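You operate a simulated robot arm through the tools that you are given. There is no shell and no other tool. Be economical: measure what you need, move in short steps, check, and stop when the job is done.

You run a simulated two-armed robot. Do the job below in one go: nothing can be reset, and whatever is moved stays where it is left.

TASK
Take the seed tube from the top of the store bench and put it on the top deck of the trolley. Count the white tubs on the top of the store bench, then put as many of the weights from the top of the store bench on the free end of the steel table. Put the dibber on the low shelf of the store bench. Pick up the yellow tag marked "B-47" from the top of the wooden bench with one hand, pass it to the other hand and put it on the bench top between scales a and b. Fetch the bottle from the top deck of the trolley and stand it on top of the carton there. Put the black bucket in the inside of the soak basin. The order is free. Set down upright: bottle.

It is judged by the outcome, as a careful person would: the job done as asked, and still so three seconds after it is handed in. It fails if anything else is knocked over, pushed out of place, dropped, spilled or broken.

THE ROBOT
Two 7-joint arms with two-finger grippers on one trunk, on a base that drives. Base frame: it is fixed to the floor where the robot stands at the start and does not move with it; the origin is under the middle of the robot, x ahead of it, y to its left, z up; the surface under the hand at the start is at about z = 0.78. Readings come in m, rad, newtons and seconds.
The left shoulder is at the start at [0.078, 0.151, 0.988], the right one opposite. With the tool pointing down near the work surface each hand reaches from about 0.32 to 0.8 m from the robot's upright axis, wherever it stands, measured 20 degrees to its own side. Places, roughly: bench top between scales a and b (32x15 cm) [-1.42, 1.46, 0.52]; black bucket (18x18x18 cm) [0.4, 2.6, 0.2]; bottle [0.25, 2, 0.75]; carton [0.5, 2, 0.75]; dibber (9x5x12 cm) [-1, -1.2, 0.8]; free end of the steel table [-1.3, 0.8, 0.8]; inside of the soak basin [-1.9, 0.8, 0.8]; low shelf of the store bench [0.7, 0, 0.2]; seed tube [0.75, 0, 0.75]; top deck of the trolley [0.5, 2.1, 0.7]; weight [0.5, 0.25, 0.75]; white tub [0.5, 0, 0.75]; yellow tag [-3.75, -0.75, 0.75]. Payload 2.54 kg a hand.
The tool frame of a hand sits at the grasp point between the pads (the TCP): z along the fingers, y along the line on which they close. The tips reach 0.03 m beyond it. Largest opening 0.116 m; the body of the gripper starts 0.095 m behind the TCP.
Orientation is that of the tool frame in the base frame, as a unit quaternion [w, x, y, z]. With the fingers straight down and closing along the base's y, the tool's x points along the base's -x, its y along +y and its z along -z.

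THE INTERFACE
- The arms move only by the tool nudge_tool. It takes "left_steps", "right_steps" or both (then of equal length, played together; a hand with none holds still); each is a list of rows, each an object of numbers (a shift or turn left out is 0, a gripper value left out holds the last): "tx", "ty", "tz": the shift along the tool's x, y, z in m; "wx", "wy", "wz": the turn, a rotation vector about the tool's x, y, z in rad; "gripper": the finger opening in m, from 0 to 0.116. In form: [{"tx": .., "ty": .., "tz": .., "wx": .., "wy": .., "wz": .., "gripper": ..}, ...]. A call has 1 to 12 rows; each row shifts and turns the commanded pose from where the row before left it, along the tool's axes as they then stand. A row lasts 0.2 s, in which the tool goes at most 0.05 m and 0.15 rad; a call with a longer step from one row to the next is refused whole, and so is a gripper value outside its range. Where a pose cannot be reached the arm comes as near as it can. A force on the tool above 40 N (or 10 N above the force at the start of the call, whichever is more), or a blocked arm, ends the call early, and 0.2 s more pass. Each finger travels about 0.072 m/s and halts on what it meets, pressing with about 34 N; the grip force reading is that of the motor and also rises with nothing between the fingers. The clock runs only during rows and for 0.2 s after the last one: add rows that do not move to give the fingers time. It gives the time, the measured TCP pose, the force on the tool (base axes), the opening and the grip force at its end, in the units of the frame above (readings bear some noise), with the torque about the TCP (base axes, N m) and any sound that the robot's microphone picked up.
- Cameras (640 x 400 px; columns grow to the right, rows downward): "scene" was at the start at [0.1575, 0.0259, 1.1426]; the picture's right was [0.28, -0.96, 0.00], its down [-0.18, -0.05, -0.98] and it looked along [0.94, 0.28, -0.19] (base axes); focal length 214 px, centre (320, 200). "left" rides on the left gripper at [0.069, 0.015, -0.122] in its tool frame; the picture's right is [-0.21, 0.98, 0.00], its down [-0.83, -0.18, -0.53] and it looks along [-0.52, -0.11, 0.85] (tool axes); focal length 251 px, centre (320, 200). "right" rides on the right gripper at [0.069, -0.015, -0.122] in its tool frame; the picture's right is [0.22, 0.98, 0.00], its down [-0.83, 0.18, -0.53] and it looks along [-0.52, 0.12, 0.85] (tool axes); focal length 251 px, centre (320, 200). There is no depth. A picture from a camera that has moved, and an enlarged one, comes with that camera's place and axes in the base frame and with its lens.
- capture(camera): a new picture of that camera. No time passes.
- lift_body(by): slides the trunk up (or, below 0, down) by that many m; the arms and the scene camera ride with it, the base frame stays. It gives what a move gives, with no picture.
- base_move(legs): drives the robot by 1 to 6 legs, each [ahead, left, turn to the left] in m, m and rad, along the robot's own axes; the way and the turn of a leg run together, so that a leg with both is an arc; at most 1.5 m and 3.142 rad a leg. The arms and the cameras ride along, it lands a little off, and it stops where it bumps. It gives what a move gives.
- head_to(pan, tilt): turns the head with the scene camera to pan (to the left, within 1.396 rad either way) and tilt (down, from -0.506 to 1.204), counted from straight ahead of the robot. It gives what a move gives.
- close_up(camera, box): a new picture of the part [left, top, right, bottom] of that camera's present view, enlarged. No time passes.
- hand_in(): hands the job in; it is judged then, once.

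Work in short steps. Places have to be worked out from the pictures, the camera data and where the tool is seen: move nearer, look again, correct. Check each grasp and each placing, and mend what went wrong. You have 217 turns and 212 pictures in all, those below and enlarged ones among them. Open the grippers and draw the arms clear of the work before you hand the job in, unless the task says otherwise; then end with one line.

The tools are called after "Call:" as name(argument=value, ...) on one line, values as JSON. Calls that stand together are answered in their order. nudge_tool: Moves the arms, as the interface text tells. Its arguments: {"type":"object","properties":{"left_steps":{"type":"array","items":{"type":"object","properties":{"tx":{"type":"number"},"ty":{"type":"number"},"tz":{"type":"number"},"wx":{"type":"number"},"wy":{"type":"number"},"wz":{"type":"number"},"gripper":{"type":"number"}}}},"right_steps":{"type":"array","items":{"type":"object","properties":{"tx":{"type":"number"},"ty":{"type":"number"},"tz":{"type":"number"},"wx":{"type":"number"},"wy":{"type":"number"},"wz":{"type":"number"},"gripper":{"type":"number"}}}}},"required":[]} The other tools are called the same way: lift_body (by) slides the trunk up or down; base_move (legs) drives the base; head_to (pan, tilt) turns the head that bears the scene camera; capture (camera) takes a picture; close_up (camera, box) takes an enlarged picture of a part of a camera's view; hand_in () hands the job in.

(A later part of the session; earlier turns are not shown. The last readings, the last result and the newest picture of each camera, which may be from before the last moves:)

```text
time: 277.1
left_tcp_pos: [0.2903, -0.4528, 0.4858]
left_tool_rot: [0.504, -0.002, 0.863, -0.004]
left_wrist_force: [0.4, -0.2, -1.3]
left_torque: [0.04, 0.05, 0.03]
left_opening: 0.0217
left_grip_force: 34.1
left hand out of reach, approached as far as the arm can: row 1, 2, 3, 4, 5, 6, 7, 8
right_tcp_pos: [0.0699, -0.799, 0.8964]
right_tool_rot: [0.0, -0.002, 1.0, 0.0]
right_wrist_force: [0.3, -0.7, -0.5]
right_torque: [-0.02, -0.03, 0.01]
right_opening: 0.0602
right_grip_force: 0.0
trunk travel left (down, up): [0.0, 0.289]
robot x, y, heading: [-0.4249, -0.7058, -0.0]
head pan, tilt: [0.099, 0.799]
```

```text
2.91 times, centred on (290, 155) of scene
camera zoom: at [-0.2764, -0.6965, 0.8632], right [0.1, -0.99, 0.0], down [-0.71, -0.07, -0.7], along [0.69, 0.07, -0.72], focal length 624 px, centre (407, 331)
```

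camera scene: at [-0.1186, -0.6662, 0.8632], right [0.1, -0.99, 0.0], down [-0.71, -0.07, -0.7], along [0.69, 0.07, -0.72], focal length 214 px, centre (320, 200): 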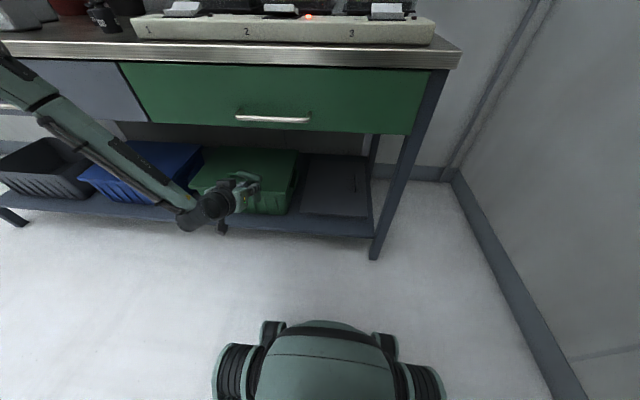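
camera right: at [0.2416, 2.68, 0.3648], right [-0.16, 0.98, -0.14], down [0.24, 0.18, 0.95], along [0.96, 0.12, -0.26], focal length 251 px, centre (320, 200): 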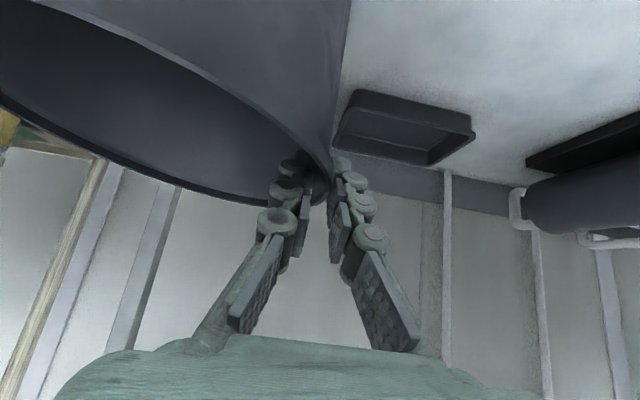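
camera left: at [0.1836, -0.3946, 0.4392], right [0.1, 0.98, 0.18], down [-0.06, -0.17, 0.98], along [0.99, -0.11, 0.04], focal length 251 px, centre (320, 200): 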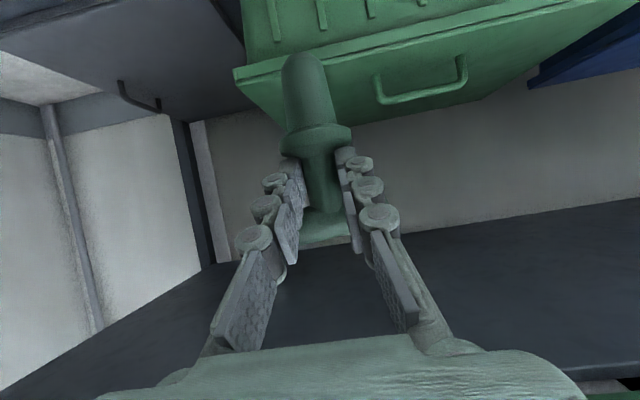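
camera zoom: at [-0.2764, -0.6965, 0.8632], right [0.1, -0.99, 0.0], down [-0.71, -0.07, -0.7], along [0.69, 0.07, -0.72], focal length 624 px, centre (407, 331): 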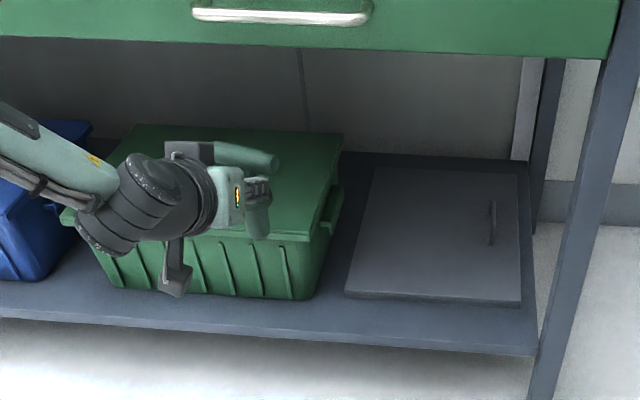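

The arm's posture (elbow high) limits it. Stretching further out should lower the elbow; I extend the hand straight forward at this height first.

Call:
nudge_tool(left_steps=[{"tx": -0.0122, "tz": 0.0218}, {"tx": -0.0122, "tz": 0.0218}, {"tx": -0.0122, "tz": 0.0218}, {"tx": -0.0122, "tz": 0.0218}, {}])

Call:
head_to(pan=0.5, tilt=0.5)

Call:
capture(camera="scene")

```text
time: 278.3
left_tcp_pos: [0.3561, -0.4321, 0.5256]
left_tool_rot: [0.504, -0.002, 0.864, -0.004]
left_wrist_force: [-0.2, 0.2, -0.5]
left_torque: [0.03, 0.01, 0.03]
left_opening: 0.0216
left_grip_force: 34.0
left hand out of reach, approached as far as the arm can: row 1, 2, 3, 4
right_tcp_pos: [0.0687, -0.7993, 0.8959]
right_tool_rot: [0.0, -0.004, 1.0, 0.0]
right_wrist_force: [-0.8, 0.5, 0.3]
right_torque: [0.01, -0.02, 0.02]
right_opening: 0.0601
right_grip_force: 0.1
trunk travel left (down, up): [0.0, 0.289]
robot x, y, heading: [-0.4205, -0.7052, 0.002]
head pan, tilt: [0.099, 0.799]
```

```text
time: 279.2
left_tcp_pos: [0.3565, -0.4335, 0.5243]
left_tool_rot: [0.504, -0.002, 0.864, -0.005]
left_wrist_force: [-0.2, 0.4, -1.4]
left_torque: [0.04, 0.04, 0.0]
left_opening: 0.0217
left_grip_force: 33.5
right_tcp_pos: [0.0701, -0.7983, 0.8958]
right_tool_rot: [0.0, -0.003, 1.0, 0.0]
right_wrist_force: [0.2, 0.4, 0.8]
right_torque: [-0.01, 0.0, 0.02]
right_opening: 0.0598
right_grip_force: 0.0
trunk travel left (down, up): [0.0, 0.289]
robot x, y, heading: [-0.4279, -0.704, -0.001]
head pan, tilt: [0.499, 0.499]
```

```text
103 pictures are left
camera scene: at [-0.2769, -0.661, 0.8891], right [0.48, -0.88, 0.0], down [-0.42, -0.23, -0.88], along [0.77, 0.42, -0.48], focal length 214 px, centre (320, 200)
```

scene: 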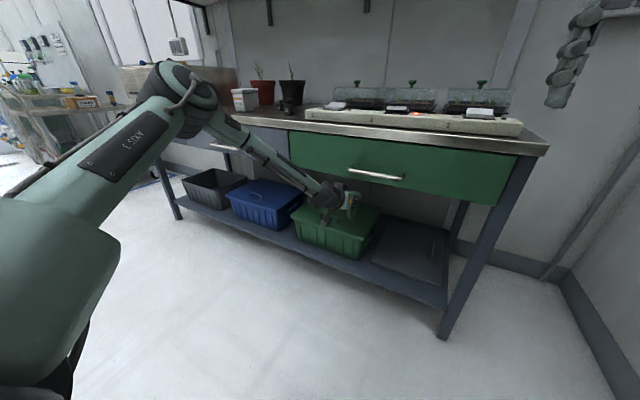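

The elbow is in a raised posture. I'll pull back into the open, bring the hand back to vertical, and re-pitch from a low stance as worked for the bucket.

Call:
nudge_tool(left_steps=[{"tx": 0.0056, "tz": -0.0393}, {"tx": 0.0056, "tz": -0.0393}, {"tx": 0.0056, "tz": -0.0393}, {"tx": 0.0056, "tz": -0.0393}, {"tx": 0.0056, "tz": -0.0393}, {"tx": 0.0056, "tz": -0.0393}, {"tx": 0.0056, "tz": -0.0393}, {"wy": 0.15}, {"wy": 0.15}, {"wy": 0.15}, {"wy": 0.15}, {}])

Call:
nudge_tool(left_steps=[{"wy": 0.15}, {"wy": 0.15}, {"wy": 0.147}, {"tz": -0.04, "tx": 0.01}, {"tz": -0.04, "tx": 0.01}, {"tz": -0.04, "tx": 0.01}, {"tz": -0.03, "tx": 0.01}, {}])

Call:
capture(camera="scene")

```text
time: 281.8
left_tcp_pos: [0.0992, -0.4319, 0.6263]
left_tool_rot: [0.228, -0.002, 0.974, -0.004]
left_wrist_force: [-0.1, -0.2, -0.2]
left_torque: [0.0, 0.04, -0.01]
left_opening: 0.0215
left_grip_force: 34.7
right_tcp_pos: [0.0702, -0.798, 0.8962]
right_tool_rot: [0.0, -0.002, 1.0, 0.0]
right_wrist_force: [0.3, -0.8, 0.0]
right_torque: [0.01, 0.0, 0.0]
right_opening: 0.0602
right_grip_force: 0.0
trunk travel left (down, up): [0.0, 0.289]
robot x, y, heading: [-0.4276, -0.7064, -0.0]
head pan, tilt: [0.499, 0.499]
```

```text
time: 283.6
left_tcp_pos: [0.0542, -0.4291, 0.7783]
left_tool_rot: [0.006, 0.0, 1.0, -0.004]
left_wrist_force: [-0.4, 0.6, -1.0]
left_torque: [0.02, 0.04, 0.01]
left_opening: 0.0219
left_grip_force: 33.7
right_tcp_pos: [0.0694, -0.7991, 0.8963]
right_tool_rot: [0.0, -0.003, 1.0, 0.0]
right_wrist_force: [1.2, 0.3, -0.6]
right_torque: [-0.02, 0.03, 0.0]
right_opening: 0.0597
right_grip_force: 0.0
trunk travel left (down, up): [0.0, 0.289]
robot x, y, heading: [-0.4237, -0.7018, 0.002]
head pan, tilt: [0.499, 0.499]
```

```text
102 pictures are left
camera scene: at [-0.277, -0.661, 0.8892], right [0.48, -0.88, 0.0], down [-0.42, -0.23, -0.88], along [0.77, 0.42, -0.48], focal length 214 px, centre (320, 200)
```

scene: 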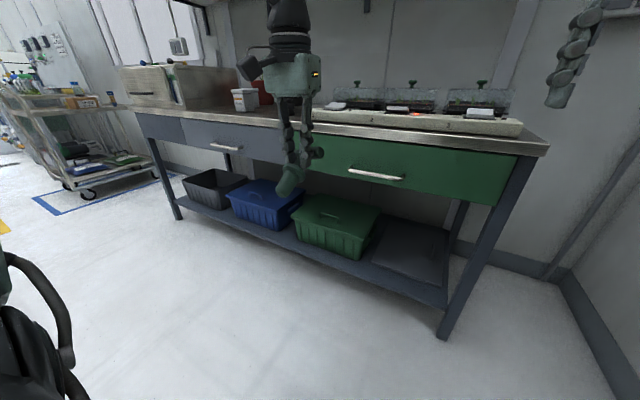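

The hand is vertical again. I now mimic the bucket posture: pull in, pitch 43°, then go out and down.

Call:
nudge_tool(left_steps=[{"tx": 0.03, "ty": -0.025, "tz": -0.01}, {"tx": 0.03, "ty": -0.025, "tz": -0.01}, {"tx": 0.03, "ty": -0.025, "tz": -0.01}, {"wy": -0.15}, {"wy": -0.15}, {"wy": -0.15}, {"wy": -0.15}, {"wy": -0.15}, {"tx": 0.03, "tz": 0.0322}, {"tx": 0.03, "tz": 0.0322}, {"tx": 0.03, "tz": 0.0322}, {}])

Call:
nudge_tool(left_steps=[{"tz": 0.045}, {"tz": 0.045}, {"tz": 0.045}, {"tz": 0.045}, {"tz": 0.045}, {}])

Call:
capture(camera="scene")

```text
time: 286.2
left_tcp_pos: [0.029, -0.5131, 0.724]
left_tool_rot: [0.37, -0.002, 0.929, -0.004]
left_wrist_force: [-0.4, -1.3, -1.0]
left_torque: [0.03, 0.0, -0.01]
left_opening: 0.0218
left_grip_force: 34.0
left hand out of reach, approached as far as the arm can: row 9, 10, 11
right_tcp_pos: [0.069, -0.7986, 0.8977]
right_tool_rot: [0.0, -0.003, 1.0, 0.0]
right_wrist_force: [0.9, -0.9, -1.1]
right_torque: [0.03, -0.03, -0.01]
right_opening: 0.06
right_grip_force: 0.1
trunk travel left (down, up): [0.0, 0.289]
robot x, y, heading: [-0.423, -0.7026, 0.0]
head pan, tilt: [0.499, 0.499]
```

```text
time: 287.6
left_tcp_pos: [0.1824, -0.5145, 0.561]
left_tool_rot: [0.372, -0.003, 0.928, -0.003]
left_wrist_force: [-1.2, -1.6, -0.9]
left_torque: [0.0, 0.03, -0.01]
left_opening: 0.0216
left_grip_force: 34.2
right_tcp_pos: [0.0701, -0.798, 0.8959]
right_tool_rot: [0.001, -0.002, 1.0, -0.001]
right_wrist_force: [-0.2, 0.1, 0.6]
right_torque: [0.02, 0.02, 0.0]
right_opening: 0.0602
right_grip_force: 0.1
trunk travel left (down, up): [0.0, 0.289]
robot x, y, heading: [-0.422, -0.7018, 0.005]
head pan, tilt: [0.499, 0.499]
```

```text
101 pictures are left
camera scene: at [-0.2769, -0.661, 0.8891], right [0.48, -0.88, 0.0], down [-0.42, -0.23, -0.88], along [0.77, 0.42, -0.48], focal length 214 px, centre (320, 200)
```

scene: 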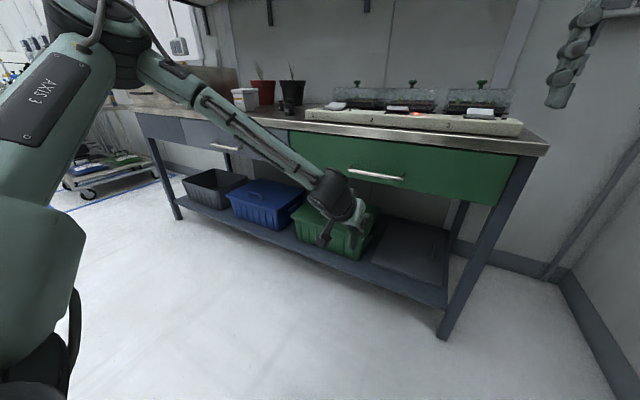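

I continue down and outwards at this pitch.

Call:
nudge_tool(left_steps=[{"tx": 0.008, "tz": 0.036}, {"tx": 0.008, "tz": 0.036}, {"tx": 0.008, "tz": 0.036}, {"tx": 0.008, "tz": 0.036}, {"tx": 0.008, "tz": 0.036}, {"tx": 0.008, "tz": 0.036}, {}])

Call:
capture(camera="scene")

```text
time: 289.2
left_tcp_pos: [0.253, -0.4672, 0.4424]
left_tool_rot: [0.372, -0.001, 0.928, -0.004]
left_wrist_force: [-0.1, -0.1, -1.8]
left_torque: [0.03, -0.03, -0.01]
left_opening: 0.0218
left_grip_force: 34.3
left hand out of reach, approached as far as the arm can: row 4, 5, 6
right_tcp_pos: [0.0701, -0.7987, 0.8965]
right_tool_rot: [0.0, -0.002, 1.0, 0.0]
right_wrist_force: [-0.3, 0.2, -0.3]
right_torque: [-0.03, 0.0, -0.03]
right_opening: 0.0598
right_grip_force: 0.0
trunk travel left (down, up): [0.0, 0.289]
robot x, y, heading: [-0.4239, -0.7027, -0.001]
head pan, tilt: [0.499, 0.499]
```

```text
100 pictures are left
camera scene: at [-0.2769, -0.661, 0.8891], right [0.48, -0.88, 0.0], down [-0.42, -0.23, -0.88], along [0.77, 0.42, -0.48], focal length 214 px, centre (320, 200)
```

scene: 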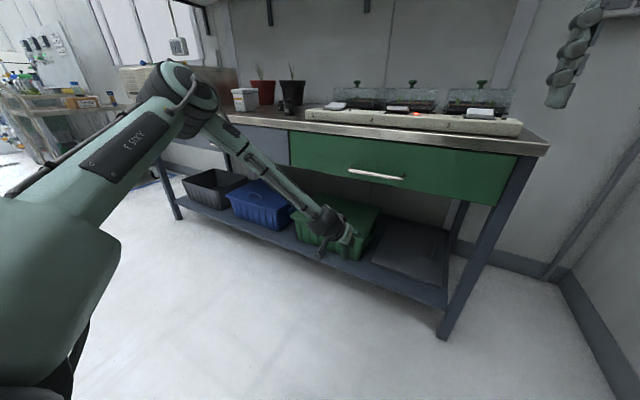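

The forearm comes down from the left, so I'll yaw the tool to the right by 0.6 rad (the dibber doesn't care about yaw), which should relieve the wrist, then try going down.

Call:
nudge_tool(left_steps=[{"wx": 0.1035, "wz": 0.108}, {"wx": 0.1035, "wz": 0.108}, {"wx": 0.1035, "wz": 0.108}, {"wx": 0.1035, "wz": 0.108}, {"tx": 0.0276, "tz": 0.0288}, {"tx": 0.0276, "tz": 0.0288}, {"tx": 0.0276, "tz": 0.0288}, {}])

Call:
capture(camera="scene")

```text
time: 291.0
left_tcp_pos: [0.2366, -0.4654, 0.4097]
left_tool_rot: [0.356, 0.271, 0.887, -0.113]
left_wrist_force: [-0.4, -0.9, -0.2]
left_torque: [0.01, 0.03, 0.03]
left_opening: 0.0219
left_grip_force: 33.3
left hand out of reach, approached as far as the arm can: row 5, 6, 7
right_tcp_pos: [0.069, -0.7987, 0.8957]
right_tool_rot: [0.0, -0.003, 1.0, 0.0]
right_wrist_force: [0.3, 0.4, 0.3]
right_torque: [-0.01, 0.0, 0.03]
right_opening: 0.0601
right_grip_force: 0.1
trunk travel left (down, up): [0.0, 0.289]
robot x, y, heading: [-0.4223, -0.7022, 0.001]
head pan, tilt: [0.499, 0.499]
```

```text
99 pictures are left
camera scene: at [-0.2769, -0.661, 0.8891], right [0.48, -0.88, 0.0], down [-0.42, -0.23, -0.88], along [0.77, 0.42, -0.48], focal length 214 px, centre (320, 200)
```

scene: 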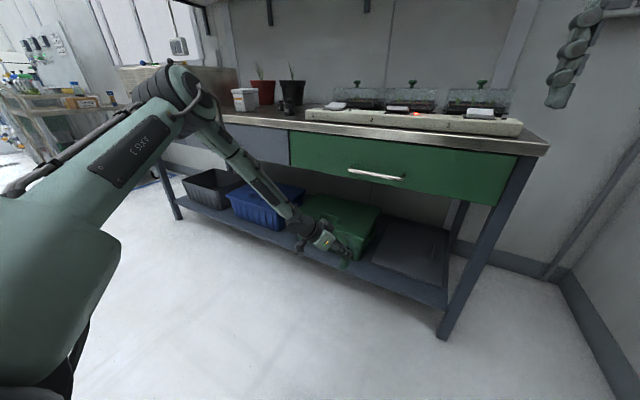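

The right arm's elbow dropped when it was pushed down close to the body. I'll replicate that sequence with the left arm exactly: back to vertical near the body, pitch, then push straight down.

Call:
nudge_tool(left_steps=[{"wx": -0.1035, "wz": -0.108}, {"wx": -0.1035, "wz": -0.108}, {"wx": -0.1035, "wz": -0.108}, {"wx": -0.1035, "wz": -0.108}, {"tz": -0.045}, {"tz": -0.045}, {"tz": -0.045}, {"tz": -0.045}, {"tz": -0.045}, {"tz": -0.045}, {"tz": -0.045}, {"tz": -0.045}])

Call:
nudge_tool(left_steps=[{"wy": 0.15}, {"wy": 0.15}, {"wy": 0.15}, {"wy": 0.15}, {"wy": 0.15}, {}])

```text
time: 293.6
left_tcp_pos: [-0.0167, -0.3042, 0.6137]
left_tool_rot: [0.375, -0.001, 0.927, -0.007]
left_wrist_force: [0.6, 0.3, -0.6]
left_torque: [0.0, 0.05, 0.0]
left_opening: 0.022
left_grip_force: 34.2
left hand out of reach, approached as far as the arm can: row 2, 3, 4, 5, 10, 11, 12
right_tcp_pos: [0.0688, -0.7999, 0.8967]
right_tool_rot: [0.0, -0.003, 1.0, 0.0]
right_wrist_force: [0.0, 0.9, 0.7]
right_torque: [0.01, 0.01, -0.01]
right_opening: 0.0601
right_grip_force: 0.0
trunk travel left (down, up): [0.0, 0.289]
robot x, y, heading: [-0.4271, -0.7054, -0.002]
head pan, tilt: [0.499, 0.499]
```

```text
time: 295.0
left_tcp_pos: [-0.0035, -0.2357, 0.5433]
left_tool_rot: [0.006, -0.001, 1.0, -0.003]
left_wrist_force: [-0.1, -0.5, -0.5]
left_torque: [-0.02, 0.02, -0.02]
left_opening: 0.0218
left_grip_force: 34.1
left hand out of reach, approached as far as the arm can: row 1, 2, 3
right_tcp_pos: [0.0699, -0.7995, 0.8955]
right_tool_rot: [0.001, -0.003, 1.0, 0.0]
right_wrist_force: [-0.6, 0.1, -0.8]
right_torque: [0.0, -0.03, 0.01]
right_opening: 0.0597
right_grip_force: 0.0
trunk travel left (down, up): [0.0, 0.289]
robot x, y, heading: [-0.4212, -0.7032, 0.005]
head pan, tilt: [0.499, 0.499]
```

The arm has taken a different posture (hand low and to the left). I look at it.

Call:
head_to(pan=1.0, tilt=0.5)

Call:
capture(camera="scene")

```text
time: 295.9
left_tcp_pos: [-0.0045, -0.2348, 0.5425]
left_tool_rot: [0.007, -0.002, 1.0, -0.005]
left_wrist_force: [-0.2, 0.1, -1.5]
left_torque: [0.01, -0.01, 0.0]
left_opening: 0.0219
left_grip_force: 33.5
right_tcp_pos: [0.0701, -0.7983, 0.8961]
right_tool_rot: [0.0, -0.002, 1.0, 0.0]
right_wrist_force: [-0.4, -0.4, 0.6]
right_torque: [-0.03, 0.01, -0.02]
right_opening: 0.06
right_grip_force: 0.1
trunk travel left (down, up): [0.0, 0.289]
robot x, y, heading: [-0.425, -0.7055, 0.002]
head pan, tilt: [1.0, 0.499]
```

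```text
98 pictures are left
camera scene: at [-0.3077, -0.6281, 0.8892], right [0.84, -0.54, 0.0], down [-0.26, -0.4, -0.88], along [0.47, 0.74, -0.48], focal length 214 px, centre (320, 200)
```

scene: 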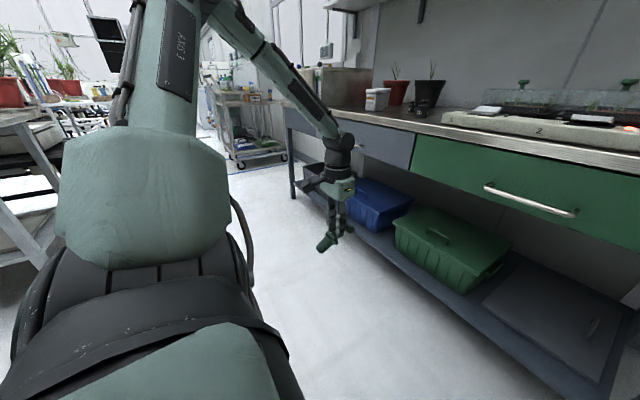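

The elbow is now very high. I return to the exact mirrored start used for the bucket (rel 0.39, 0.19, z 0.815), then pitch and push down further.

Call:
nudge_tool(left_steps=[{"tz": -0.045}, {"tz": -0.045}, {"tz": -0.045}, {"tz": -0.045}, {"tz": -0.045}, {"tz": -0.045}, {"ty": -0.045}, {"ty": -0.045}, {"ty": -0.045}, {"ty": -0.045, "tx": 0.01}, {"ty": -0.045, "tx": 0.01}, {"ty": -0.045, "tx": 0.01}])

Call:
nudge_tool(left_steps=[{"wy": -0.15}, {"wy": -0.15}, {"wy": -0.15}, {"wy": -0.15}, {"wy": -0.15}, {"tx": 0.03, "tz": 0.0322}, {"tx": 0.03, "tz": 0.0322}, {"tx": 0.03, "tz": 0.0322}, {"tx": 0.03, "tz": 0.0322}, {"tx": 0.03, "tz": 0.0322}, {"tx": 0.03, "tz": 0.0322}, {}])

Call:
capture(camera="scene")

```text
time: 298.5
left_tcp_pos: [-0.0368, -0.5021, 0.8146]
left_tool_rot: [0.006, -0.001, 1.0, -0.005]
left_wrist_force: [-0.2, 0.7, -0.9]
left_torque: [-0.05, 0.02, -0.04]
left_opening: 0.0219
left_grip_force: 34.1
right_tcp_pos: [0.0692, -0.7989, 0.896]
right_tool_rot: [0.0, -0.002, 1.0, -0.001]
right_wrist_force: [0.2, 0.1, 0.3]
right_torque: [0.01, -0.03, 0.02]
right_opening: 0.0601
right_grip_force: 0.0
trunk travel left (down, up): [0.0, 0.289]
robot x, y, heading: [-0.4259, -0.7009, 0.003]
head pan, tilt: [1.0, 0.499]
```

```text
time: 301.1
left_tcp_pos: [0.0643, -0.5144, 0.6163]
left_tool_rot: [0.371, -0.003, 0.929, -0.003]
left_wrist_force: [0.2, 0.2, -0.7]
left_torque: [0.0, -0.01, -0.01]
left_opening: 0.0219
left_grip_force: 33.7
left hand out of reach, approached as far as the arm can: row 6, 7, 8, 9, 10, 11
right_tcp_pos: [0.0693, -0.7982, 0.8967]
right_tool_rot: [0.0, -0.003, 1.0, -0.001]
right_wrist_force: [-0.3, 0.7, -0.1]
right_torque: [0.0, -0.03, -0.02]
right_opening: 0.0602
right_grip_force: 0.0
trunk travel left (down, up): [0.0, 0.289]
robot x, y, heading: [-0.4262, -0.7018, -0.003]
head pan, tilt: [1.0, 0.499]
```

```text
97 pictures are left
camera scene: at [-0.3077, -0.628, 0.8891], right [0.84, -0.54, 0.0], down [-0.26, -0.4, -0.88], along [0.47, 0.74, -0.48], focal length 214 px, centre (320, 200)
```

scene: 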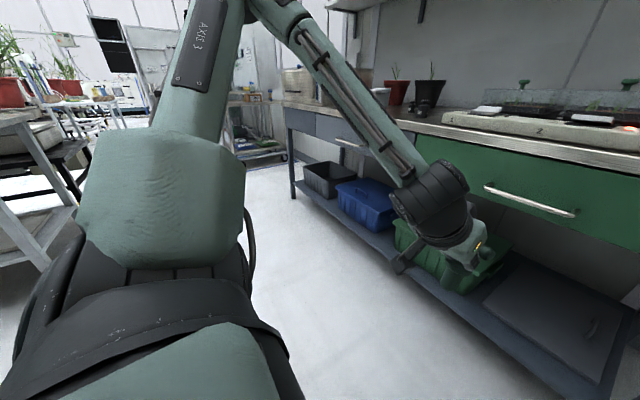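

This mirrors the bucket posture exactly. I continue the same moves: along the tool, then down-out with slight lateral.

Call:
nudge_tool(left_steps=[{"tz": 0.045}, {"tz": 0.045}, {"tz": 0.045}, {"tz": 0.045}, {"tx": 0.0141, "ty": 0.011, "tz": 0.0317}, {"tx": 0.0141, "ty": 0.011, "tz": 0.0317}, {"tx": 0.0141, "ty": 0.011, "tz": 0.0317}, {"tx": 0.0141, "ty": 0.011, "tz": 0.0317}, {}])

Call:
capture(camera="scene")

```text
time: 303.1
left_tcp_pos: [0.2132, -0.4422, 0.4073]
left_tool_rot: [0.372, -0.002, 0.928, -0.004]
left_wrist_force: [0.7, -0.7, -1.4]
left_torque: [0.0, 0.02, -0.01]
left_opening: 0.0221
left_grip_force: 33.9
left hand out of reach, approached as far as the arm can: row 6, 7, 8
right_tcp_pos: [0.0699, -0.7987, 0.8968]
right_tool_rot: [0.0, -0.002, 1.0, 0.001]
right_wrist_force: [-0.4, 0.7, -0.2]
right_torque: [0.02, 0.0, -0.01]
right_opening: 0.0599
right_grip_force: 0.1
trunk travel left (down, up): [0.0, 0.289]
robot x, y, heading: [-0.4274, -0.7059, -0.002]
head pan, tilt: [1.0, 0.499]
```

```text
96 pictures are left
camera scene: at [-0.3077, -0.628, 0.8892], right [0.84, -0.54, 0.0], down [-0.26, -0.4, -0.88], along [0.47, 0.74, -0.48], focal length 214 px, centre (320, 200)
```

scene: 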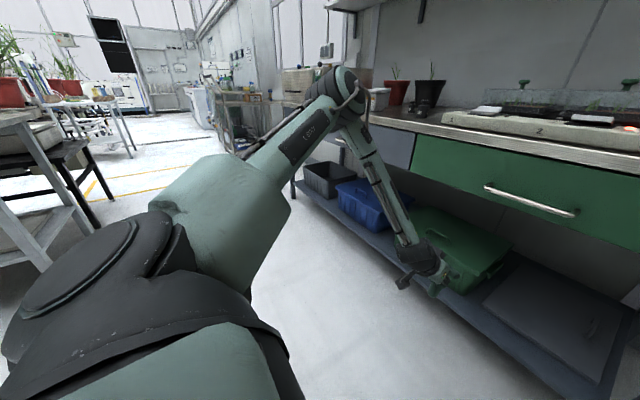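

The left elbow stays high, unlike the right arm's earlier posture, which came after a far, low stretch. I'll raise the trunk, stretch the left arm forward at table height to drop its elbow, and then retry.

Call:
nudge_tool(left_steps=[{"tz": -0.045}, {"tz": -0.045}, {"tz": -0.045}, {"tz": -0.045}, {"tz": -0.045}, {"wy": 0.15}, {"wy": 0.15}, {"wy": 0.15}, {"wy": 0.15}, {"wy": 0.15}, {}])

Call:
lift_body(by=0.23)

```text
time: 305.5
left_tcp_pos: [0.0587, -0.4428, 0.5726]
left_tool_rot: [0.005, -0.001, 1.0, -0.004]
left_wrist_force: [0.5, 0.4, -1.1]
left_torque: [-0.04, -0.01, 0.02]
left_opening: 0.0217
left_grip_force: 33.9
right_tcp_pos: [0.0693, -0.7995, 0.8969]
right_tool_rot: [0.0, -0.002, 1.0, 0.0]
right_wrist_force: [-0.4, 0.3, -0.4]
right_torque: [-0.02, -0.03, 0.01]
right_opening: 0.0604
right_grip_force: 0.1
trunk travel left (down, up): [0.0, 0.289]
robot x, y, heading: [-0.4253, -0.7053, 0.003]
head pan, tilt: [1.0, 0.499]
```

```text
time: 307.9
left_tcp_pos: [0.0585, -0.4426, 0.8008]
left_tool_rot: [0.006, -0.001, 1.0, -0.005]
left_wrist_force: [0.3, 0.8, -0.1]
left_torque: [0.02, -0.01, 0.01]
left_opening: 0.022
left_grip_force: 34.1
right_tcp_pos: [0.0696, -0.7983, 1.1262]
right_tool_rot: [0.0, -0.003, 1.0, -0.001]
right_wrist_force: [-0.1, -0.1, 0.7]
right_torque: [0.0, 0.02, -0.01]
right_opening: 0.0599
right_grip_force: 0.1
trunk travel left (down, up): [-0.23, 0.059]
robot x, y, heading: [-0.4246, -0.7032, 0.001]
head pan, tilt: [1.0, 0.499]
```

Now I stretch the left hand forward over the bench edge at z≈0.9.

Call:
nudge_tool(left_steps=[{"tx": -0.02, "tz": -0.035}, {"tx": -0.02, "tz": -0.035}, {"tx": -0.02, "tz": -0.03}, {"tx": -0.04, "ty": -0.02}, {"tx": -0.04, "ty": -0.02}, {"tx": -0.04, "ty": -0.02}, {"tx": -0.04, "ty": -0.02}, {"tx": -0.04, "ty": -0.02}, {"tx": -0.03}, {"tx": -0.03}, {}])

Call:
capture(camera="scene")

```text
time: 310.3
left_tcp_pos: [0.2372, -0.4701, 0.8952]
left_tool_rot: [0.007, -0.001, 1.0, -0.005]
left_wrist_force: [0.3, -0.3, -1.4]
left_torque: [0.01, 0.0, 0.0]
left_opening: 0.0217
left_grip_force: 34.5
left hand out of reach, approached as far as the arm can: row 6, 7, 8, 9, 10
right_tcp_pos: [0.0699, -0.7992, 1.1268]
right_tool_rot: [-0.001, -0.004, 1.0, 0.0]
right_wrist_force: [-0.8, -0.8, -0.7]
right_torque: [0.01, -0.03, 0.02]
right_opening: 0.0598
right_grip_force: 0.1
trunk travel left (down, up): [-0.23, 0.059]
robot x, y, heading: [-0.4206, -0.7026, 0.003]
head pan, tilt: [1.0, 0.499]
```

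```text
95 pictures are left
camera scene: at [-0.3077, -0.628, 1.1192], right [0.84, -0.54, 0.0], down [-0.26, -0.4, -0.88], along [0.47, 0.74, -0.48], focal length 214 px, centre (320, 200)
```

scene: 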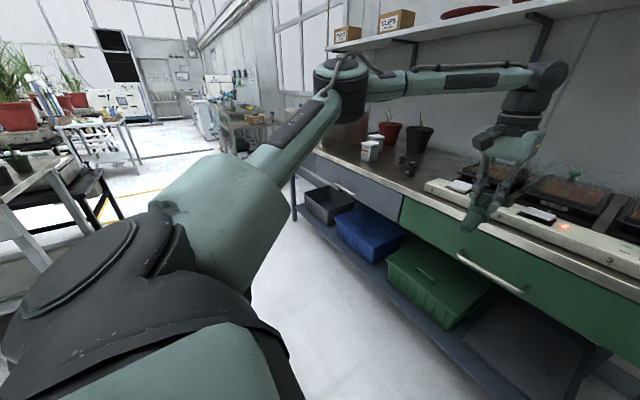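

The arm is at its normal reach limit here. The right arm earlier went through a low, wide stretch to its side before the bucket, so I do the same with the left: wide to the left and low, in front of the bench.

Call:
nudge_tool(left_steps=[{"tx": 0.0134, "ty": 0.04, "tz": 0.012}, {"tx": 0.0134, "ty": 0.04, "tz": 0.012}, {"tx": 0.0134, "ty": 0.04, "tz": 0.012}, {"tx": 0.0134, "ty": 0.04, "tz": 0.012}, {"tx": 0.0134, "ty": 0.04, "tz": 0.012}, {"tx": 0.0134, "ty": 0.04, "tz": 0.012}, {"tx": 0.0134, "ty": 0.04, "tz": 0.012}, {"tx": 0.0134, "ty": 0.04, "tz": 0.012}, {"tx": -0.01, "ty": 0.03, "tz": 0.02}, {"tx": -0.01, "ty": 0.03, "tz": 0.02}, {}])

Call:
capture(camera="scene")

```text
time: 312.7
left_tcp_pos: [0.1498, -0.0906, 0.7578]
left_tool_rot: [0.008, -0.001, 1.0, -0.005]
left_wrist_force: [-0.5, -0.3, -0.5]
left_torque: [0.02, 0.01, 0.01]
left_opening: 0.022
left_grip_force: 34.0
right_tcp_pos: [0.0706, -0.7986, 1.127]
right_tool_rot: [0.0, -0.002, 1.0, 0.0]
right_wrist_force: [-0.1, -0.2, 0.5]
right_torque: [-0.02, -0.01, -0.02]
right_opening: 0.0599
right_grip_force: 0.0
trunk travel left (down, up): [-0.23, 0.059]
robot x, y, heading: [-0.4292, -0.7043, 0.004]
head pan, tilt: [1.0, 0.499]
```

```text
94 pictures are left
camera scene: at [-0.3079, -0.6281, 1.1192], right [0.84, -0.54, 0.0], down [-0.26, -0.4, -0.88], along [0.47, 0.74, -0.48], focal length 214 px, centre (320, 200)
```

scene: 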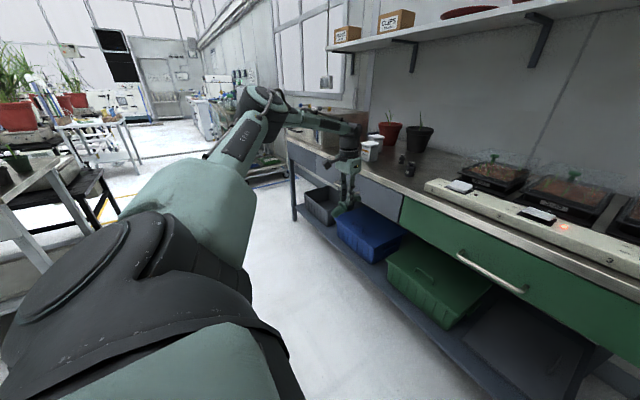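

Wide stretch reached. I lower the trunk here and test whether the hand can pitch and get low at this wide angle.

Call:
lift_body(by=-0.23)

Call:
nudge_tool(left_steps=[{"wy": -0.15, "tx": 0.01}, {"wy": -0.15, "tx": 0.01}, {"wy": -0.15, "tx": 0.01}, {"wy": -0.15}, {"wy": -0.15}, {"wy": -0.15}, {"wy": -0.147}, {"tx": 0.035, "tz": 0.0195}, {"tx": 0.035, "tz": 0.0195}, {"tx": 0.035, "tz": 0.0195}, {"tx": 0.035, "tz": 0.0195}, {}])

Call:
capture(camera="scene")

```text
time: 315.1
left_tcp_pos: [0.1482, -0.0925, 0.5282]
left_tool_rot: [0.006, -0.001, 1.0, -0.005]
left_wrist_force: [0.1, 1.2, -0.1]
left_torque: [0.0, -0.01, 0.0]
left_opening: 0.0218
left_grip_force: 34.0
right_tcp_pos: [0.0697, -0.7983, 0.8976]
right_tool_rot: [0.0, -0.003, 1.0, -0.001]
right_wrist_force: [0.8, -0.3, -0.2]
right_torque: [-0.04, 0.04, -0.03]
right_opening: 0.0601
right_grip_force: 0.2
trunk travel left (down, up): [0.0, 0.289]
robot x, y, heading: [-0.4257, -0.7033, 0.004]
head pan, tilt: [1.0, 0.499]
```

```text
time: 317.7
left_tcp_pos: [0.1183, -0.0912, 0.363]
left_tool_rot: [0.506, -0.002, 0.863, -0.004]
left_wrist_force: [-0.7, -1.1, 0.2]
left_torque: [-0.04, 0.0, 0.03]
left_opening: 0.0215
left_grip_force: 33.5
right_tcp_pos: [0.0703, -0.7992, 0.8972]
right_tool_rot: [0.0, -0.002, 1.0, -0.001]
right_wrist_force: [-0.4, -0.1, -0.1]
right_torque: [-0.02, 0.0, -0.02]
right_opening: 0.0601
right_grip_force: 0.0
trunk travel left (down, up): [0.0, 0.289]
robot x, y, heading: [-0.4227, -0.7042, 0.003]
head pan, tilt: [1.0, 0.499]
```

```text
93 pictures are left
camera scene: at [-0.3077, -0.628, 0.8891], right [0.84, -0.54, 0.0], down [-0.26, -0.4, -0.88], along [0.47, 0.74, -0.48], focal length 214 px, centre (320, 200)
```

scene: 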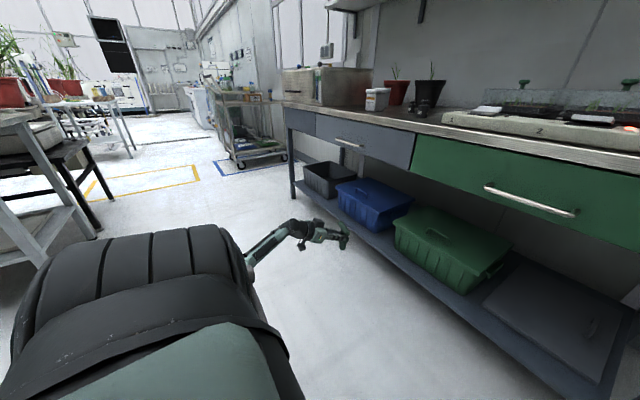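

The elbow is now low and the pose is reached. I bring the hand across to y≈-0.56 in front of the shelf at z≈0.33.

Call:
nudge_tool(left_steps=[{"tx": -0.0041, "ty": -0.0426, "tz": 0.0135}, {"tx": -0.0041, "ty": -0.0426, "tz": 0.0135}, {"tx": -0.0041, "ty": -0.0426, "tz": 0.0135}, {"tx": -0.0041, "ty": -0.0426, "tz": 0.0135}, {"tx": -0.0041, "ty": -0.0426, "tz": 0.0135}, {"tx": -0.0041, "ty": -0.0426, "tz": 0.0135}, {"tx": -0.0041, "ty": -0.0426, "tz": 0.0135}, {"tx": -0.0041, "ty": -0.0426, "tz": 0.0135}, {"tx": -0.0041, "ty": -0.0426, "tz": 0.0135}, {"tx": -0.0041, "ty": -0.0426, "tz": 0.0135}, {"tx": -0.0041, "ty": -0.0426, "tz": 0.0135}, {}])

Call:
head_to(pan=0.2, tilt=0.7)

Call:
capture(camera="scene")

```text
time: 320.1
left_tcp_pos: [0.2594, -0.4413, 0.3171]
left_tool_rot: [0.493, 0.035, 0.865, 0.09]
left_wrist_force: [1.0, 0.4, -0.6]
left_torque: [0.01, 0.04, 0.04]
left_opening: 0.0221
left_grip_force: 34.1
right_tcp_pos: [0.0705, -0.7993, 0.8948]
right_tool_rot: [0.0, -0.002, 1.0, 0.0]
right_wrist_force: [0.1, 0.3, -0.7]
right_torque: [0.01, 0.0, -0.04]
right_opening: 0.0598
right_grip_force: 0.1
trunk travel left (down, up): [0.0, 0.289]
robot x, y, heading: [-0.4259, -0.7042, 0.001]
head pan, tilt: [1.0, 0.499]
stopped in row 11 (left hand): the arm was blocked; the commanded pose is now the measured one
```

```text
time: 321.2
left_tcp_pos: [0.258, -0.4421, 0.3179]
left_tool_rot: [0.492, 0.035, 0.865, 0.089]
left_wrist_force: [0.1, -0.5, -0.7]
left_torque: [-0.01, 0.03, -0.02]
left_opening: 0.0217
left_grip_force: 34.0
right_tcp_pos: [0.0694, -0.7973, 0.8965]
right_tool_rot: [0.0, -0.004, 1.0, -0.001]
right_wrist_force: [-0.7, 0.5, -0.2]
right_torque: [-0.02, 0.01, 0.01]
right_opening: 0.0602
right_grip_force: 0.0
trunk travel left (down, up): [0.0, 0.289]
robot x, y, heading: [-0.424, -0.7024, -0.001]
head pan, tilt: [0.201, 0.7]
```

```text
92 pictures are left
camera scene: at [-0.2733, -0.687, 0.8713], right [0.2, -0.98, 0.0], down [-0.63, -0.13, -0.76], along [0.75, 0.15, -0.64], focal length 214 px, centre (320, 200)
```

scene: 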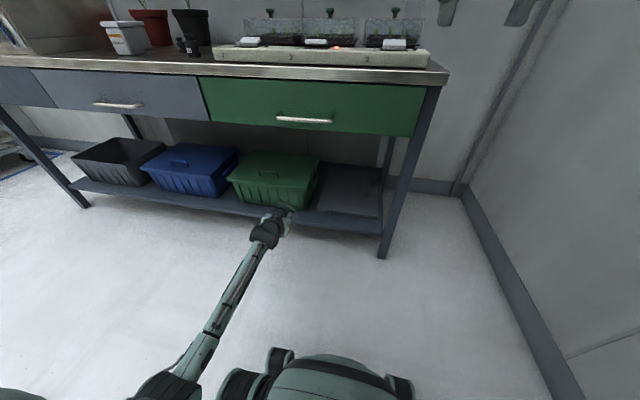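

The upper arm now touches my own base. I move the hand back left 5 cm and restore its orientation; then I'll turn the base right 0.25 rad to bring the dibber to y≈-0.58.

Call:
nudge_tool(left_steps=[{"ty": 0.025}, {"ty": 0.025}, {"wx": 0.0615, "wy": -0.013, "wz": -0.079}, {"wx": 0.0615, "wy": -0.013, "wz": -0.079}, {}])

Call:
base_move(legs=[[0, 0, -0.27]])

Call:
capture(camera="scene")

```text
time: 322.4
left_tcp_pos: [0.2585, -0.3926, 0.3287]
left_tool_rot: [0.506, -0.003, 0.862, -0.004]
left_wrist_force: [-0.2, 0.1, -1.2]
left_torque: [0.0, 0.01, 0.01]
left_opening: 0.0221
left_grip_force: 34.0
right_tcp_pos: [0.0697, -0.7988, 0.8964]
right_tool_rot: [0.001, -0.003, 1.0, 0.001]
right_wrist_force: [0.3, -0.1, 0.1]
right_torque: [0.03, 0.0, 0.01]
right_opening: 0.06
right_grip_force: 0.1
trunk travel left (down, up): [0.0, 0.289]
robot x, y, heading: [-0.4217, -0.7028, -0.0]
head pan, tilt: [0.201, 0.7]
```

```text
time: 323.8
left_tcp_pos: [0.3166, -0.5849, 0.3282]
left_tool_rot: [0.502, 0.112, 0.855, -0.072]
left_wrist_force: [-0.9, -0.9, -1.2]
left_torque: [0.02, -0.01, -0.01]
left_opening: 0.0216
left_grip_force: 33.7
right_tcp_pos: [0.0279, -0.9266, 0.8966]
right_tool_rot: [0.0, 0.131, 0.991, -0.001]
right_wrist_force: [0.5, 0.1, -0.2]
right_torque: [0.01, -0.02, -0.02]
right_opening: 0.0598
right_grip_force: 0.1
trunk travel left (down, up): [0.0, 0.289]
robot x, y, heading: [-0.4248, -0.706, -0.264]
head pan, tilt: [0.201, 0.7]
```

```text
91 pictures are left
camera scene: at [-0.2743, -0.7283, 0.8714], right [-0.07, -1.0, 0.0], down [-0.64, 0.04, -0.76], along [0.76, -0.05, -0.64], focal length 214 px, centre (320, 200)
```

scene: 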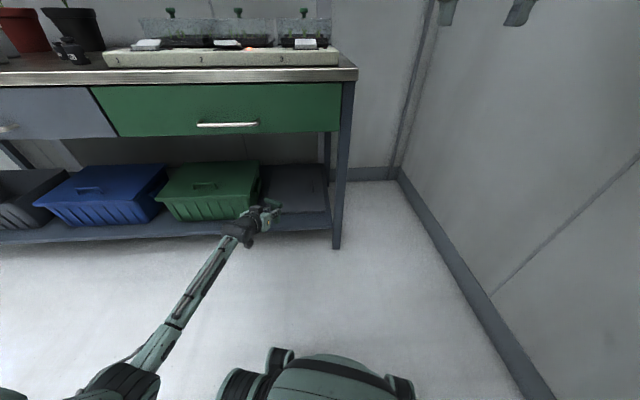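

The dibber hangs at (0.32, -0.585). I move it forward over the free strip, still above the shelf.

Call:
nudge_tool(left_steps=[{"tx": -0.0047, "ty": 0.004, "tz": 0.029}, {"tx": -0.0047, "ty": 0.004, "tz": 0.029}, {"tx": -0.0047, "ty": 0.004, "tz": 0.029}, {}])

Call:
close_up(camera="scene", box=[180, 140, 380, 260])

```text
time: 324.8
left_tcp_pos: [0.3992, -0.5982, 0.2969]
left_tool_rot: [0.502, 0.111, 0.855, -0.071]
left_wrist_force: [-0.9, 0.2, -1.5]
left_torque: [0.02, -0.02, -0.03]
left_opening: 0.022
left_grip_force: 33.7
right_tcp_pos: [0.0267, -0.9266, 0.8957]
right_tool_rot: [0.0, 0.131, 0.991, 0.0]
right_wrist_force: [0.9, -0.1, 0.2]
right_torque: [-0.03, 0.01, 0.01]
right_opening: 0.0602
right_grip_force: 0.1
trunk travel left (down, up): [0.0, 0.289]
robot x, y, heading: [-0.4258, -0.7063, -0.262]
head pan, tilt: [0.201, 0.7]
```

```text
3.20 times, centred on (280, 200) of scene
camera zoom: at [-0.2744, -0.7283, 0.8714], right [-0.07, -1.0, 0.0], down [-0.64, 0.04, -0.76], along [0.76, -0.05, -0.64], focal length 686 px, centre (448, 200)
```

zoom: 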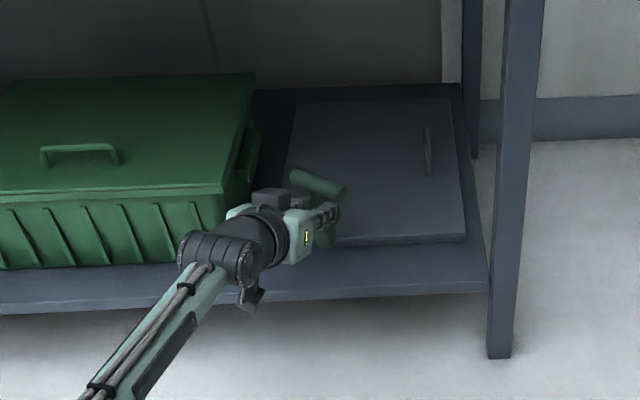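

The dibber is over the middle of the strip. I lower it in small steps.

Call:
nudge_tool(left_steps=[{"tx": 0.0131, "tz": 0.0073}, {"tx": 0.0087, "tz": 0.0049}, {}])

Call:
close_up(camera="scene", box=[230, 170, 350, 250])

Call:
capture(camera="left")

```text
time: 325.6
left_tcp_pos: [0.3993, -0.5967, 0.2724]
left_tool_rot: [0.502, 0.112, 0.855, -0.071]
left_wrist_force: [-0.8, -0.1, -0.9]
left_torque: [0.04, 0.02, 0.02]
left_opening: 0.0217
left_grip_force: 34.5
right_tcp_pos: [0.0269, -0.9256, 0.896]
right_tool_rot: [0.0, 0.131, 0.991, 0.0]
right_wrist_force: [-0.2, 0.0, -0.7]
right_torque: [0.0, 0.01, 0.03]
right_opening: 0.0596
right_grip_force: 0.1
trunk travel left (down, up): [0.0, 0.289]
robot x, y, heading: [-0.4243, -0.7025, -0.267]
head pan, tilt: [0.201, 0.7]
```

```text
5.00 times, centred on (290, 210) of scene
camera zoom: at [-0.2743, -0.7283, 0.8714], right [-0.07, -1.0, 0.0], down [-0.64, 0.04, -0.76], along [0.76, -0.05, -0.64], focal length 1072 px, centre (470, 150)
```

zoom: 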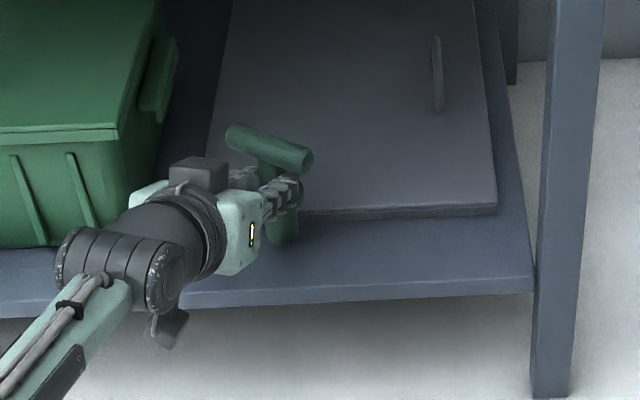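

```text
88 pictures are left
camera left: at [0.2669, -0.545, 0.2717], right [0.36, 0.92, 0.18], down [-0.11, -0.15, 0.98], along [0.93, -0.37, 0.05], focal length 251 px, centre (320, 200)
```

left: 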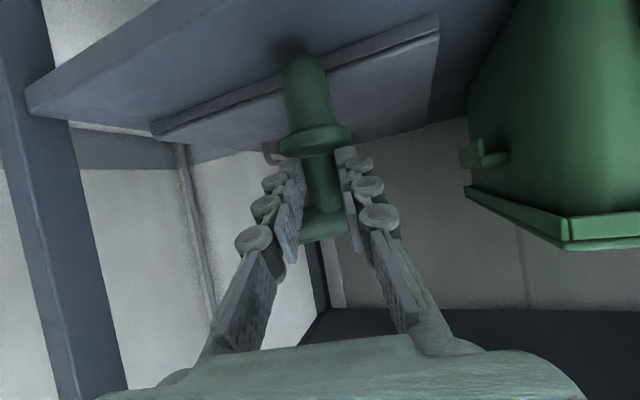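

The peg is close to the panel's front edge; I move 1.2 cm back and continue down until contact.

Call:
nudge_tool(left_steps=[{"tx": 0.0058, "tz": -0.0105}, {"tx": 0.0061, "tz": 0.0034}, {}, {"tx": 0.0044, "tz": 0.0024}, {}])

Call:
capture(camera="left")

```text
time: 326.8
left_tcp_pos: [0.3877, -0.5934, 0.2601]
left_tool_rot: [0.502, 0.113, 0.855, -0.072]
left_wrist_force: [0.2, 0.0, -0.6]
left_torque: [0.01, 0.01, -0.01]
left_opening: 0.0219
left_grip_force: 34.2
right_tcp_pos: [0.0268, -0.9256, 0.896]
right_tool_rot: [0.0, 0.132, 0.991, -0.001]
right_wrist_force: [-0.6, -0.4, 0.1]
right_torque: [-0.02, -0.03, 0.03]
right_opening: 0.06
right_grip_force: 0.1
trunk travel left (down, up): [0.0, 0.289]
robot x, y, heading: [-0.4253, -0.6994, -0.269]
head pan, tilt: [0.201, 0.7]
```

```text
87 pictures are left
camera left: at [0.2559, -0.5422, 0.2598], right [0.36, 0.92, 0.18], down [-0.11, -0.15, 0.98], along [0.93, -0.37, 0.05], focal length 251 px, centre (320, 200)
```

left: 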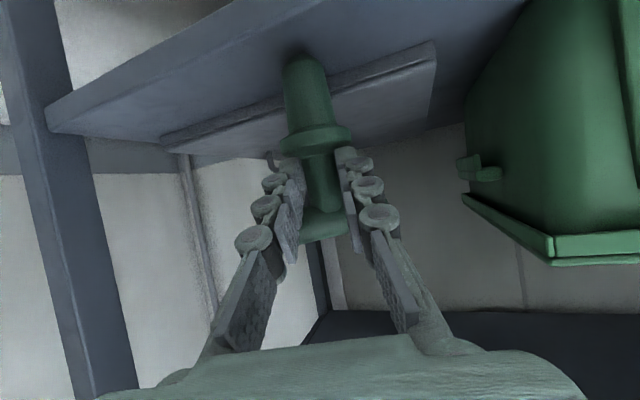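

Nearly touching. I lower a few more millimetres at a time.

Call:
nudge_tool(left_steps=[{"tx": 0.0044, "tz": 0.0024}, {}, {"tx": 0.0044, "tz": 0.0024}, {}])

Call:
capture(camera="left")

```text
time: 327.8
left_tcp_pos: [0.3886, -0.5953, 0.2558]
left_tool_rot: [0.505, 0.112, 0.853, -0.072]
left_wrist_force: [-3.1, 0.4, 9.3]
left_torque: [-0.07, -0.14, 0.0]
left_opening: 0.0217
left_grip_force: 34.1
right_tcp_pos: [0.0261, -0.9265, 0.8972]
right_tool_rot: [0.0, 0.131, 0.991, 0.0]
right_wrist_force: [-0.5, 0.1, 0.1]
right_torque: [0.0, -0.05, -0.01]
right_opening: 0.0599
right_grip_force: 0.1
trunk travel left (down, up): [0.0, 0.289]
robot x, y, heading: [-0.4228, -0.706, -0.265]
head pan, tilt: [0.201, 0.7]
```

```text
86 pictures are left
camera left: at [0.2567, -0.543, 0.2534], right [0.36, 0.92, 0.18], down [-0.11, -0.15, 0.98], along [0.93, -0.37, 0.05], focal length 251 px, centre (320, 200)
```

left: 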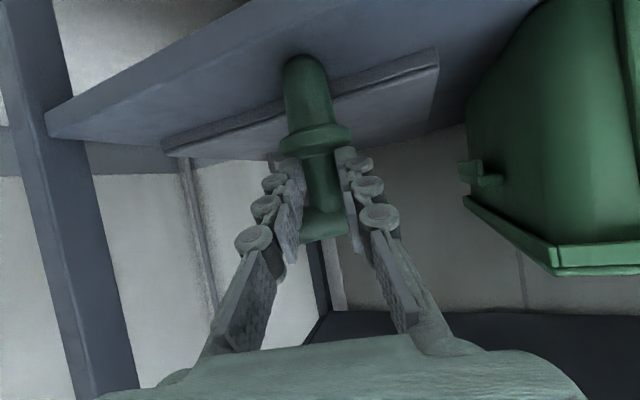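

Contact (≈10 N). I ease 2 mm, open to 0.06 and wait to see that it stands before withdrawing.

Call:
nudge_tool(left_steps=[{"tx": -0.0026, "tz": -0.0014}, {}, {"gripper": 0.03}, {"gripper": 0.06}, {}, {}, {}])

Call:
capture(camera="left")

```text
time: 329.4
left_tcp_pos: [0.3875, -0.594, 0.2536]
left_tool_rot: [0.501, 0.113, 0.855, -0.071]
left_wrist_force: [-0.5, -0.1, 0.3]
left_torque: [-0.02, 0.0, 0.02]
left_opening: 0.0601
left_grip_force: 0.1
right_tcp_pos: [0.0273, -0.9262, 0.8955]
right_tool_rot: [0.0, 0.13, 0.991, 0.0]
right_wrist_force: [0.4, -1.4, -0.1]
right_torque: [0.01, 0.03, 0.01]
right_opening: 0.0602
right_grip_force: 0.1
trunk travel left (down, up): [0.0, 0.289]
robot x, y, heading: [-0.4245, -0.7021, -0.267]
head pan, tilt: [0.201, 0.7]
```

```text
85 pictures are left
camera left: at [0.2554, -0.5423, 0.2534], right [0.36, 0.92, 0.18], down [-0.11, -0.15, 0.98], along [0.93, -0.37, 0.05], focal length 251 px, centre (320, 200)
```

left: 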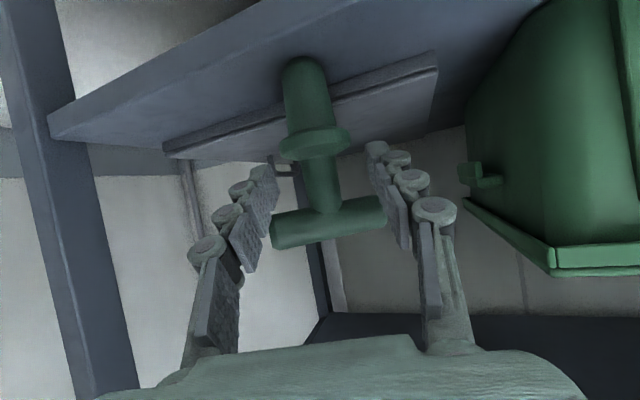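

The dibber stands by itself. I open fully so the fingers clear the bar ends, then withdraw along the tool axis.

Call:
nudge_tool(left_steps=[{"gripper": 0.11}, {}, {}, {"tz": -0.025}, {"tz": -0.035}, {"tz": -0.04}, {"tz": -0.04}, {}])

Call:
close_up(camera="scene", box=[200, 150, 360, 260])

```text
time: 331.2
left_tcp_pos: [0.2694, -0.5584, 0.3222]
left_tool_rot: [0.501, 0.112, 0.855, -0.071]
left_wrist_force: [-0.4, -1.2, -0.7]
left_torque: [-0.01, 0.0, -0.02]
left_opening: 0.1101
left_grip_force: 0.0
right_tcp_pos: [0.0264, -0.9265, 0.8961]
right_tool_rot: [0.0, 0.132, 0.991, -0.001]
right_wrist_force: [0.3, 0.3, 0.3]
right_torque: [0.01, 0.01, -0.01]
right_opening: 0.0602
right_grip_force: 0.1
trunk travel left (down, up): [0.0, 0.289]
robot x, y, heading: [-0.4254, -0.708, -0.263]
head pan, tilt: [0.201, 0.7]
```

```text
3.64 times, centred on (280, 205) of scene
camera zoom: at [-0.2744, -0.7283, 0.8715], right [-0.07, -1.0, 0.0], down [-0.64, 0.04, -0.76], along [0.76, -0.05, -0.64], focal length 780 px, centre (466, 182)
```

zoom: 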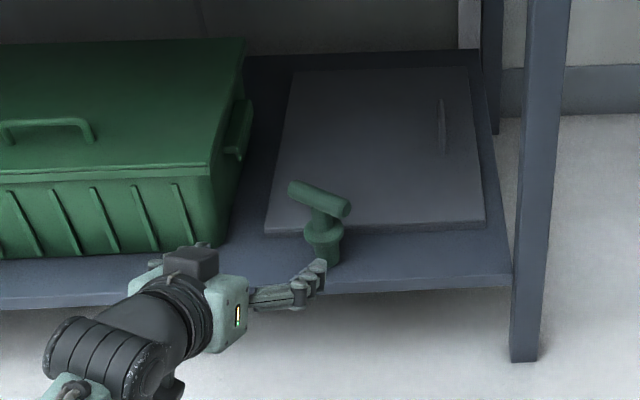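

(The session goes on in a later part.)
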